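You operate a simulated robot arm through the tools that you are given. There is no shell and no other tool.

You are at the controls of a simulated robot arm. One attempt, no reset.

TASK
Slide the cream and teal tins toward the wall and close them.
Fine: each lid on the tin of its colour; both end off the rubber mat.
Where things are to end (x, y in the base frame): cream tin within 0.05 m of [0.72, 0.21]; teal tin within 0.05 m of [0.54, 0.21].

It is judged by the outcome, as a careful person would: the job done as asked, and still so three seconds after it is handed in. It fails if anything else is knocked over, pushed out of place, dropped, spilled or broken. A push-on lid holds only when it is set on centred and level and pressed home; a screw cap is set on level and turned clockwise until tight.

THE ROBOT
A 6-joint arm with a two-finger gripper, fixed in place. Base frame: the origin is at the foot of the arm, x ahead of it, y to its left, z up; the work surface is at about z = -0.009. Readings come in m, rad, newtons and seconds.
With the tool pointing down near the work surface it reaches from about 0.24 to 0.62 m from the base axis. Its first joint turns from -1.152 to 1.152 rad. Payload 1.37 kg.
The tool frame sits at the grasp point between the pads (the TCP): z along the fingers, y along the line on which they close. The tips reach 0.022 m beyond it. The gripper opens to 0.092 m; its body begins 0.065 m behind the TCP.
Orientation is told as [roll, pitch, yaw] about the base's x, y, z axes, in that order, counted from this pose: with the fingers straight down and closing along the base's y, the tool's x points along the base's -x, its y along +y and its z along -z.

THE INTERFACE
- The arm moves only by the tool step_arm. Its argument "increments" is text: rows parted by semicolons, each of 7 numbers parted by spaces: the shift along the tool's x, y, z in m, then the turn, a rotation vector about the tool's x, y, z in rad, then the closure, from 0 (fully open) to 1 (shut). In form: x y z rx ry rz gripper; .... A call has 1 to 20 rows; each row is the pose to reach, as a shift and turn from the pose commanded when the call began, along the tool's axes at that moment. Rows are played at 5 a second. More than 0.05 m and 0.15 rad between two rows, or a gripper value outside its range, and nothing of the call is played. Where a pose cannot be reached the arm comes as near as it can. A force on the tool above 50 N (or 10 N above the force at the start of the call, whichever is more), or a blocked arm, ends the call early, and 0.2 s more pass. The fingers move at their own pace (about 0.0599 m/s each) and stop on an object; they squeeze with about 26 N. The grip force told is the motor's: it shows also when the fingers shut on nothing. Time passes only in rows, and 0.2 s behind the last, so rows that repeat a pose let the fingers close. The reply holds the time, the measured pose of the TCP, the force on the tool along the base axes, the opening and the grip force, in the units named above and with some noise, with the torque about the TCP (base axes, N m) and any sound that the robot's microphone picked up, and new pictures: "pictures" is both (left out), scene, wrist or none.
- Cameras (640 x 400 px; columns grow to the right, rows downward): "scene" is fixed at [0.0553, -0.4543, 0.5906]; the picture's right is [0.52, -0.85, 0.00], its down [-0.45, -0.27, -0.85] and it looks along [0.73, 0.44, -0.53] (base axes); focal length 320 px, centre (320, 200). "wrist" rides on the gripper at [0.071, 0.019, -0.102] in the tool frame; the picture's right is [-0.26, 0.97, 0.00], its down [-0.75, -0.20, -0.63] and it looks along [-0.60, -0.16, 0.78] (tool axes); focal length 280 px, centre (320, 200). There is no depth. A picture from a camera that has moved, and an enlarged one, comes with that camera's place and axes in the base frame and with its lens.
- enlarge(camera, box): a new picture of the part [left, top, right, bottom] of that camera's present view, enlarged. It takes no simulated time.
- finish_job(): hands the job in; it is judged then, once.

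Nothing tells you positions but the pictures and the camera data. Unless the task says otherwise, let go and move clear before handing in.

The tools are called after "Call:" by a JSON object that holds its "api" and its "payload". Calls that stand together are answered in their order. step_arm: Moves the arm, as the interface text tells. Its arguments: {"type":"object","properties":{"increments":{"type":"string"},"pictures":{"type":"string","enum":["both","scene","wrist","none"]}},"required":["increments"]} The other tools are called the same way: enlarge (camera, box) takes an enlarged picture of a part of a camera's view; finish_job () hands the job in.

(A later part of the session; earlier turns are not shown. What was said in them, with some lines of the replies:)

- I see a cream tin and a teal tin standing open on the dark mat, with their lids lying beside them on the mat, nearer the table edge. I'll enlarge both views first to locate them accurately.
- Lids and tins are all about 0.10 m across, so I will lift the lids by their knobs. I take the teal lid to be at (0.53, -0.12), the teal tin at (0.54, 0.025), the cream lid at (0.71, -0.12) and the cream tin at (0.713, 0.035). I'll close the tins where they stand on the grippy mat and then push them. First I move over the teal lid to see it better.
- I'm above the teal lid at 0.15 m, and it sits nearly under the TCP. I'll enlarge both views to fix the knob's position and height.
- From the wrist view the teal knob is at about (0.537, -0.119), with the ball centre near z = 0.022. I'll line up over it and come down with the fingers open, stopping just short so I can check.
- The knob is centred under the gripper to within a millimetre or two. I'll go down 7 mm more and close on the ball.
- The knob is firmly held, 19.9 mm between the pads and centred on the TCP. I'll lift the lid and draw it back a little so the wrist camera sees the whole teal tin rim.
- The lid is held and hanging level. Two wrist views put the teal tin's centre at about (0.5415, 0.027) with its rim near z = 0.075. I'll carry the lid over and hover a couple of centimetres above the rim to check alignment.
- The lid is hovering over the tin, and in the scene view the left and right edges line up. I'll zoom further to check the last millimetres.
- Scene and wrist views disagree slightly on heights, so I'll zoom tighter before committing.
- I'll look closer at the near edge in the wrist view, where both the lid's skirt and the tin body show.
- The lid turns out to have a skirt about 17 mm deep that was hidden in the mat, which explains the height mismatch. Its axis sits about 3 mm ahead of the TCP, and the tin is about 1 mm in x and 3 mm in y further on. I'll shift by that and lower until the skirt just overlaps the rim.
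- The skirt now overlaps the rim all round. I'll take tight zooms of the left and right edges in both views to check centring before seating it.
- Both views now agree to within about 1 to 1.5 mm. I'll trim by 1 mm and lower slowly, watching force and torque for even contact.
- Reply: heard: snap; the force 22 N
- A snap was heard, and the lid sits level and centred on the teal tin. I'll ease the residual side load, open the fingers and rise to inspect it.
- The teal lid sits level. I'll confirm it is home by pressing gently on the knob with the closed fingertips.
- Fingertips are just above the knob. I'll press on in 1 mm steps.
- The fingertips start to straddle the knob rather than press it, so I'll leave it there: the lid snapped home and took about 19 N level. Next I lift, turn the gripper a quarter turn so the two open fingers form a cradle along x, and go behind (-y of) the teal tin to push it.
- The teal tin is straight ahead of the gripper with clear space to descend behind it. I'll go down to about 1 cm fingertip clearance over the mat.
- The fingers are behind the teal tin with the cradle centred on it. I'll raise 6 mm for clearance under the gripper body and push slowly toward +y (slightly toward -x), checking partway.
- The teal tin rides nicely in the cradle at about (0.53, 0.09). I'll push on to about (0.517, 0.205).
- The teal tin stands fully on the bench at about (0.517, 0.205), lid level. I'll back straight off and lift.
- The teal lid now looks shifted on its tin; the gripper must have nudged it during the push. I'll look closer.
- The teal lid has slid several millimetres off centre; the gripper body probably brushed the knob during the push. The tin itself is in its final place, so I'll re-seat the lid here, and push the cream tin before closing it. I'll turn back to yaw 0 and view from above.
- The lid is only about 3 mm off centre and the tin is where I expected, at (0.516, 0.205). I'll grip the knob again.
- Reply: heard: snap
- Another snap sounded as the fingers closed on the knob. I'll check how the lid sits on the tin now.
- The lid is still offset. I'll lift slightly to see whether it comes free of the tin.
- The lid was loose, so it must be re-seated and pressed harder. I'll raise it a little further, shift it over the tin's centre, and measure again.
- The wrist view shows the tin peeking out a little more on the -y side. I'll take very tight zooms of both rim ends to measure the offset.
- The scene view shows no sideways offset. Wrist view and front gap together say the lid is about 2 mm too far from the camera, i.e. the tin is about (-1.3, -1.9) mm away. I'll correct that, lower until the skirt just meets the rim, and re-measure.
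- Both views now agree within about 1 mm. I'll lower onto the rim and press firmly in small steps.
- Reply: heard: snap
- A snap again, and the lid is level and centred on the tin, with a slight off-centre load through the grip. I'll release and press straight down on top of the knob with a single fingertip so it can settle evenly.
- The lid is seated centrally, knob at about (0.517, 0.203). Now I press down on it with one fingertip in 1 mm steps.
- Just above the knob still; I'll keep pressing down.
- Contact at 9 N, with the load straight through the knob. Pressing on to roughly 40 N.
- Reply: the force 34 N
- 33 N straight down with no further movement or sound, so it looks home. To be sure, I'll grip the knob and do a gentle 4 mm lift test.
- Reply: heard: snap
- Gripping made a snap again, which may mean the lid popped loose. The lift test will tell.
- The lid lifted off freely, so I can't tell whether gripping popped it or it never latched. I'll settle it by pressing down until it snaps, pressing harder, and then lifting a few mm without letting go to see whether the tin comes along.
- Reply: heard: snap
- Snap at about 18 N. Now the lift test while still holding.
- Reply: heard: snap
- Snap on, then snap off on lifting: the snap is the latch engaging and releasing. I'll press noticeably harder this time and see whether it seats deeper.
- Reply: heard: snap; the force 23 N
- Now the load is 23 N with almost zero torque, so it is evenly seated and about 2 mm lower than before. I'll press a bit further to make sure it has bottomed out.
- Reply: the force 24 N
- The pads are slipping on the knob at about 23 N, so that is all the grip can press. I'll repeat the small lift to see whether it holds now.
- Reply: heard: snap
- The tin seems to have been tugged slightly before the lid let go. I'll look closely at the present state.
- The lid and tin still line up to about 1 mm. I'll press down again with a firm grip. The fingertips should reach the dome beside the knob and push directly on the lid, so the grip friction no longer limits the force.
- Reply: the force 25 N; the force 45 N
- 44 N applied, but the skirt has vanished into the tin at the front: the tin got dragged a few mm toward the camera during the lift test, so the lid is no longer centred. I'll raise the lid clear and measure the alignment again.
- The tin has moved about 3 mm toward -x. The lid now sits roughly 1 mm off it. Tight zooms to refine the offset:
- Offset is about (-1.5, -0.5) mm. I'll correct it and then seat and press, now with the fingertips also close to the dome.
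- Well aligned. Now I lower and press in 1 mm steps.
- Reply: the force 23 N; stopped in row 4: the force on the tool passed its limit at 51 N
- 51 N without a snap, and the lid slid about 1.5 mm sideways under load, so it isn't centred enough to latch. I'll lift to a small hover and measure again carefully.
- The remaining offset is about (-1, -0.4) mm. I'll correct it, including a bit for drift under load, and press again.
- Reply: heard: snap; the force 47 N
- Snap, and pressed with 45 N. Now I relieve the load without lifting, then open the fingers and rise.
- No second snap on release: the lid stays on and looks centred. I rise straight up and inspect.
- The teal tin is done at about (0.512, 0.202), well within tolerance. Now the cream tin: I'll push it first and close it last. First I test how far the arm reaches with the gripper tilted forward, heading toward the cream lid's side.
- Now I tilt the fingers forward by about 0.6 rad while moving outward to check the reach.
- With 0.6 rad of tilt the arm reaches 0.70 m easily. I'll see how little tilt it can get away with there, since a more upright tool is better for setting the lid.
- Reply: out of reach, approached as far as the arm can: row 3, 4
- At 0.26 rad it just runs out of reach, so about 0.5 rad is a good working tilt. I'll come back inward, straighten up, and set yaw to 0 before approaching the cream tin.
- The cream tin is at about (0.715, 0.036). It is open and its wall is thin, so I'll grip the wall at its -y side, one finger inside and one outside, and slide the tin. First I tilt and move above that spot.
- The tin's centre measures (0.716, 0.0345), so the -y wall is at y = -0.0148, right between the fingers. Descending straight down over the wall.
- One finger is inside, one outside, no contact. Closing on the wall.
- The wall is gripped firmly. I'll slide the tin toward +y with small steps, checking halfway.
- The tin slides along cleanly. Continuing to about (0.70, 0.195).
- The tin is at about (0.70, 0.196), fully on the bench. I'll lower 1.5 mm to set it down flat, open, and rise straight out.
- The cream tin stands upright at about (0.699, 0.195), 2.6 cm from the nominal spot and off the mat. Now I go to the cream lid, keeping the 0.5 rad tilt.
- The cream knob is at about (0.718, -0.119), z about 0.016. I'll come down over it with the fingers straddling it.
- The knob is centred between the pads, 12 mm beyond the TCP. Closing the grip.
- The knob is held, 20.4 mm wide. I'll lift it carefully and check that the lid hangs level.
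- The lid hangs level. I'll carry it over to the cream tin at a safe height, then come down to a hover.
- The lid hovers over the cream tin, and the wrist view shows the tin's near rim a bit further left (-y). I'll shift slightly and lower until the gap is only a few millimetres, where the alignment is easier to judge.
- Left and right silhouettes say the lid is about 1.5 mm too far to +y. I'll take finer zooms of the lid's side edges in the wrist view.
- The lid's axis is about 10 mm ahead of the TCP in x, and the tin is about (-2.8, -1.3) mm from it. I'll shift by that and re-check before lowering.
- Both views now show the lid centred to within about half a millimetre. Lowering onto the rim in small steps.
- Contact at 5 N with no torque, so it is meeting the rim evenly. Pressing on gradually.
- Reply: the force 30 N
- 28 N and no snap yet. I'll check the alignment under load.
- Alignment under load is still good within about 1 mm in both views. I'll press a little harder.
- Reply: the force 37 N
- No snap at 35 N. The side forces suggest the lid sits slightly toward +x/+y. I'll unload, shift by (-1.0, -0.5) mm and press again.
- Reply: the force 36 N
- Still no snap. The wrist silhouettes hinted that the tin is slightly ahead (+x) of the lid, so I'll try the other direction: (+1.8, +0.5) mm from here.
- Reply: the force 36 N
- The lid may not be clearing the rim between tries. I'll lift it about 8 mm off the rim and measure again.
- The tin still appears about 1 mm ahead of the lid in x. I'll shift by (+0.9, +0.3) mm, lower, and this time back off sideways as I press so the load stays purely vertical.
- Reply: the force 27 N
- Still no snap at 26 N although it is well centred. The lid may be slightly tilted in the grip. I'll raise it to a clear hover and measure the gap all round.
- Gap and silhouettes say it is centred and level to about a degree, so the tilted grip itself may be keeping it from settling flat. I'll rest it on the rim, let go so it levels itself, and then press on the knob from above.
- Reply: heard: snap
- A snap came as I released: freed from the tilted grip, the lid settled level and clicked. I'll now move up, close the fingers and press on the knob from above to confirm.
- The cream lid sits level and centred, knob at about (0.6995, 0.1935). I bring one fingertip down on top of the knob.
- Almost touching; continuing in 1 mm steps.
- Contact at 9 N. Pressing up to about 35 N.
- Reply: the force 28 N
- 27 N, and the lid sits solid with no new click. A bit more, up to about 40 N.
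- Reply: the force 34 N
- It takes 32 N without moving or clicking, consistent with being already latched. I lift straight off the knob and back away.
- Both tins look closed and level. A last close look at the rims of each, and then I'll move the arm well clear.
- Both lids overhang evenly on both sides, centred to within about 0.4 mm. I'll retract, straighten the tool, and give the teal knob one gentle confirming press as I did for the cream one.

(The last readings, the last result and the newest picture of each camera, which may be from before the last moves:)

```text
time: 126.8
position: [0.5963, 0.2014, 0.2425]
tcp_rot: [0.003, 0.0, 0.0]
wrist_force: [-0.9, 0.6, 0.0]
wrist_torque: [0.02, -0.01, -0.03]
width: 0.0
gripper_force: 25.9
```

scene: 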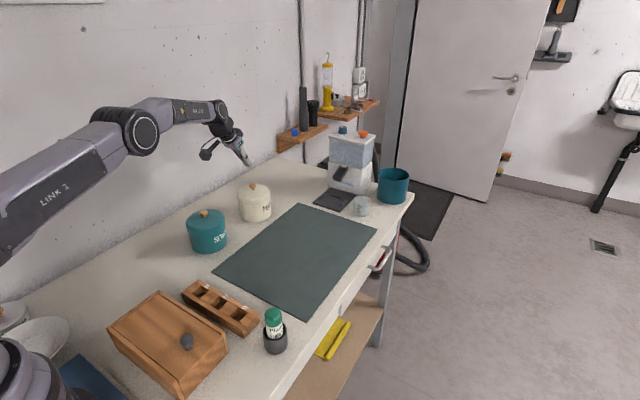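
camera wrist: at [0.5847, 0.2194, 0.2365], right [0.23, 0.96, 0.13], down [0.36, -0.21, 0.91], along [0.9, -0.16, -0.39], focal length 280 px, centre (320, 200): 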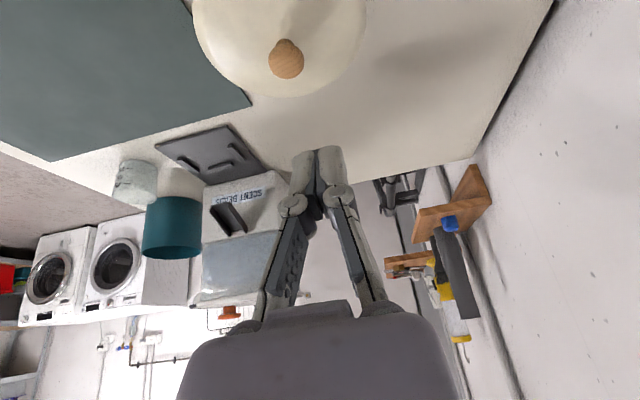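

Call:
{"api": "step_arm", "payload": {"increments": "0.03 0 0 0 0 0 1; 0.06 0 0.01 0 0 0 1; 0.084 0 0.03 0 0 0 1; 0.084 0 0.05 0 0 0 1; 0.084 0 0.05 0 0 0 1; 0.084 0 0.05 0 0 0 1", "pictures": "wrist"}}

Call:
{"api": "enlarge", "payload": {"camera": "wrist", "box": [230, 0, 410, 160]}}

```text
time: 128.2
position: [0.512, 0.2006, 0.1913]
tcp_rot: [0.001, 0.001, -0.001]
wrist_force: [0.5, -0.2, -0.2]
wrist_torque: [-0.01, 0.0, -0.02]
width: 0.0003
gripper_force: 25.7
camera wrist: at [0.4407, 0.2193, 0.2928], right [0.26, 0.97, 0.0], down [0.75, -0.21, 0.63], along [0.6, -0.16, -0.78], focal length 280 px, centre (320, 200)
```

wrist: 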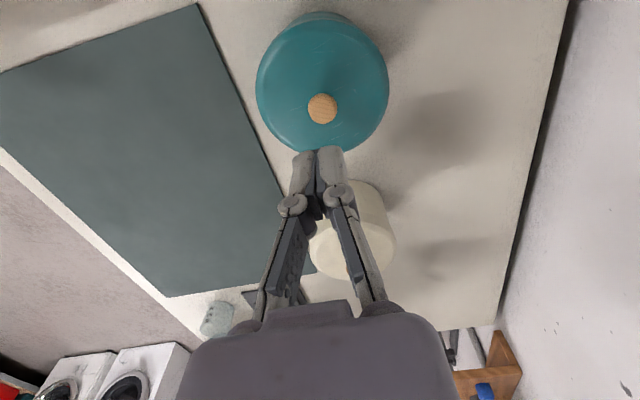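

```text
2.50 times, centred on (320, 80) of wrist
camera zoom: at [0.4407, 0.2193, 0.2928], right [0.26, 0.97, 0.0], down [0.75, -0.21, 0.63], along [0.6, -0.16, -0.78], focal length 701 px, centre (320, 500)
```

zoom: 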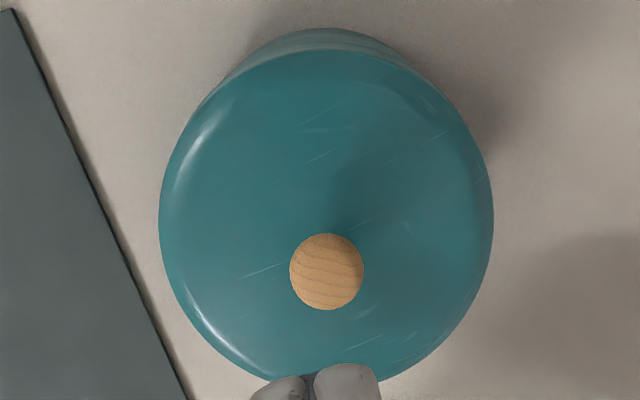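

The teal knob is at (0.513, 0.202) and the lid still looks right. One gentle press with a single fingertip.

Call:
{"api": "step_arm", "payload": {"increments": "-0.001 0.0088 0.02 0 0 0 1; -0.001 0.0088 0.045 0 0 0 1; -0.001 0.0088 0.06 0 0 0 1; -0.001 0.0088 0.066 0 0 0 1; -0.001 0.0088 0.069 0 0 0 1; -0.001 0.0088 0.071 0 0 0 1; -0.001 0.0088 0.072 0 0 0 1; -0.001 0.0088 0.072 0 0 0 1", "pictures": "none"}}

```text
time: 130.0
position: [0.5126, 0.2086, 0.1204]
tcp_rot: [0.002, -0.002, 0.001]
wrist_force: [-4.0, -0.8, 16.5]
wrist_torque: [-0.11, 0.11, -0.02]
width: 0.0002
gripper_force: 25.4
```

16 N, no click and no give. A touch more, then straight up and away.

Call:
{"api": "step_arm", "payload": {"increments": "0 0 0.0007 0 0 0 1; 0 0 0.0007 0 0 0 1; 0 0 -0.003 0 0 0 1; 0 0 -0.015 0 0 0 1; 0 0 -0.045 0 0 0 1; 0 0 -0.09 0 0 0 1; 0.03 0 -0.12 0 0 0 1; 0.06 0 -0.14 0 0 0 1; 0.06 0 -0.14 0 0 0 1"}}

Call:
{"api": "enlarge", "payload": {"camera": "scene", "box": [180, 205, 236, 260]}}

Call:
{"api": "enlarge", "payload": {"camera": "scene", "box": [222, 165, 288, 225]}}

Call:
{"api": "enlarge", "payload": {"camera": "wrist", "box": [180, 0, 460, 220]}}

```text
time: 132.0
position: [0.4528, 0.2089, 0.2592]
tcp_rot: [0.002, 0.0, 0.0]
wrist_force: [-0.5, 0.5, 0.5]
wrist_torque: [0.0, 0.01, 0.01]
width: 0.0
gripper_force: 26.3
camera wrist: at [0.3825, 0.2278, 0.3609], right [0.26, 0.97, 0.0], down [0.75, -0.21, 0.63], along [0.6, -0.16, -0.78], focal length 280 px, centre (320, 200)
```

scene: 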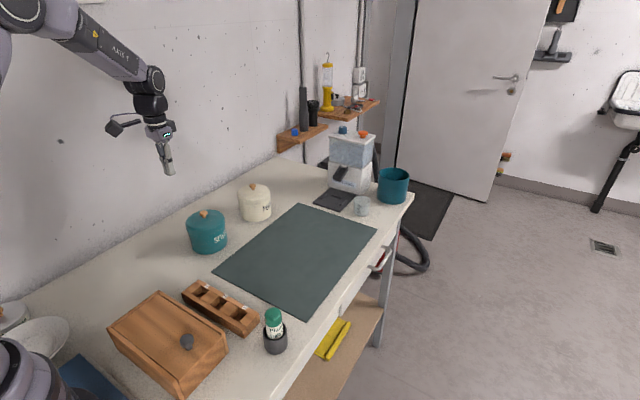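
wrist: 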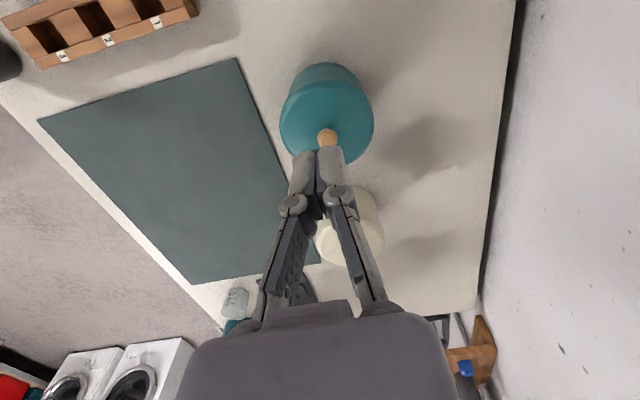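

```text
7.27 times, centred on (208, 232) of scene
camera zoom: at [0.0553, -0.4543, 0.5906], right [0.52, -0.85, 0.0], down [-0.45, -0.27, -0.85], along [0.73, 0.44, -0.53], focal length 2330 px, centre (1134, -36)
```

zoom: 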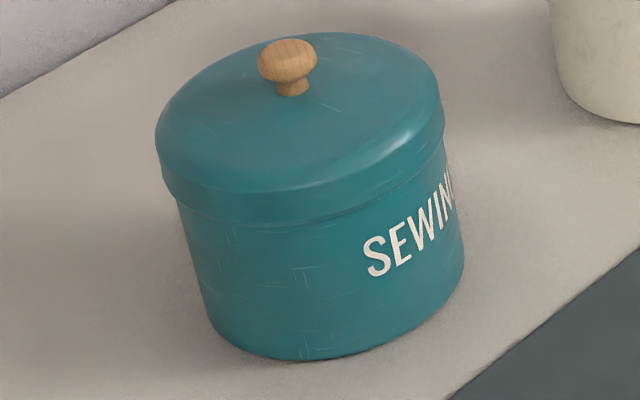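

```text
6.67 times, centred on (255, 195) of scene
camera zoom: at [0.0553, -0.4543, 0.5906], right [0.52, -0.85, 0.0], down [-0.45, -0.27, -0.85], along [0.73, 0.44, -0.53], focal length 2136 px, centre (753, 233)
```

zoom: 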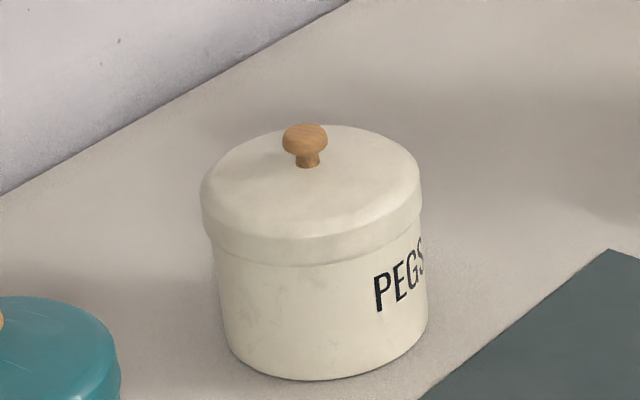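

```text
1.82 times, centred on (320, 110) of wrist
camera zoom: at [0.3825, 0.2278, 0.3609], right [0.26, 0.97, 0.0], down [0.75, -0.21, 0.63], along [0.6, -0.16, -0.78], focal length 510 px, centre (320, 364)
```

zoom: 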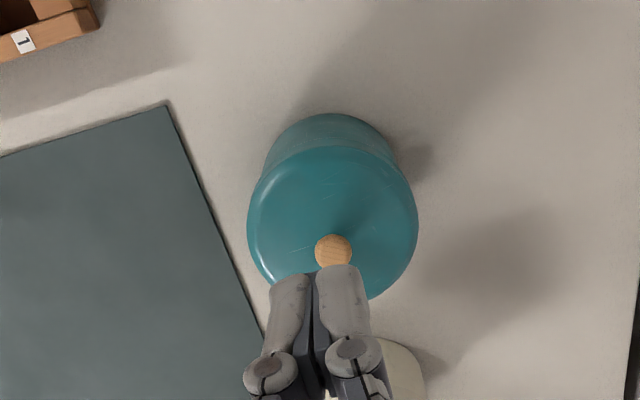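

Both tins stand closed and level on the bench, off the mat. By my measurements the teal tin is at about (0.513, 0.202) and the cream tin at about (0.70, 0.194), each within 3 cm of its spot. Nothing else has been disturbed and the arm is clear, so I hand the job in.

Call:
{"api": "finish_job", "payload": {}}

```text
The job is handed in.
```

I handed the job in with both tins off the rubber mat, each wearing the lid of its own colour. The cream lid is the part I am less sure of.

| Tin | Measured position (x, y) | Target | Distance off |
|---|---|---|---|
| Teal | (0.513, 0.202) | (0.54, 0.21) | about 2.8 cm |
| Cream | (0.70, 0.194) | (0.72, 0.21) | about 2.6 cm |

- **Teal lid:** The gripper nudged this lid about 3 mm off centre while I pushed the tin, so I took it off and set it again. It snapped on under about 45 N, did not click off when I let go, and held a final fingertip press of at least 16 N without moving.
- **Cream lid:** This one did not snap while I pressed it through the tilted grip, even at 35 N. It clicked when I let go of it resting on the rim, then held a 32 N fingertip press without moving. I take that click as the lid latching.
- **No lift test on the final seating:** In earlier tries, gripping or lifting a snapped-on lid popped it off again, so I left both lids alone after the last press. Both look level, and side to side they look centred to within about half a millimetre.

I saw nothing else on the bench moved or knocked over, and the arm is clear of everything.
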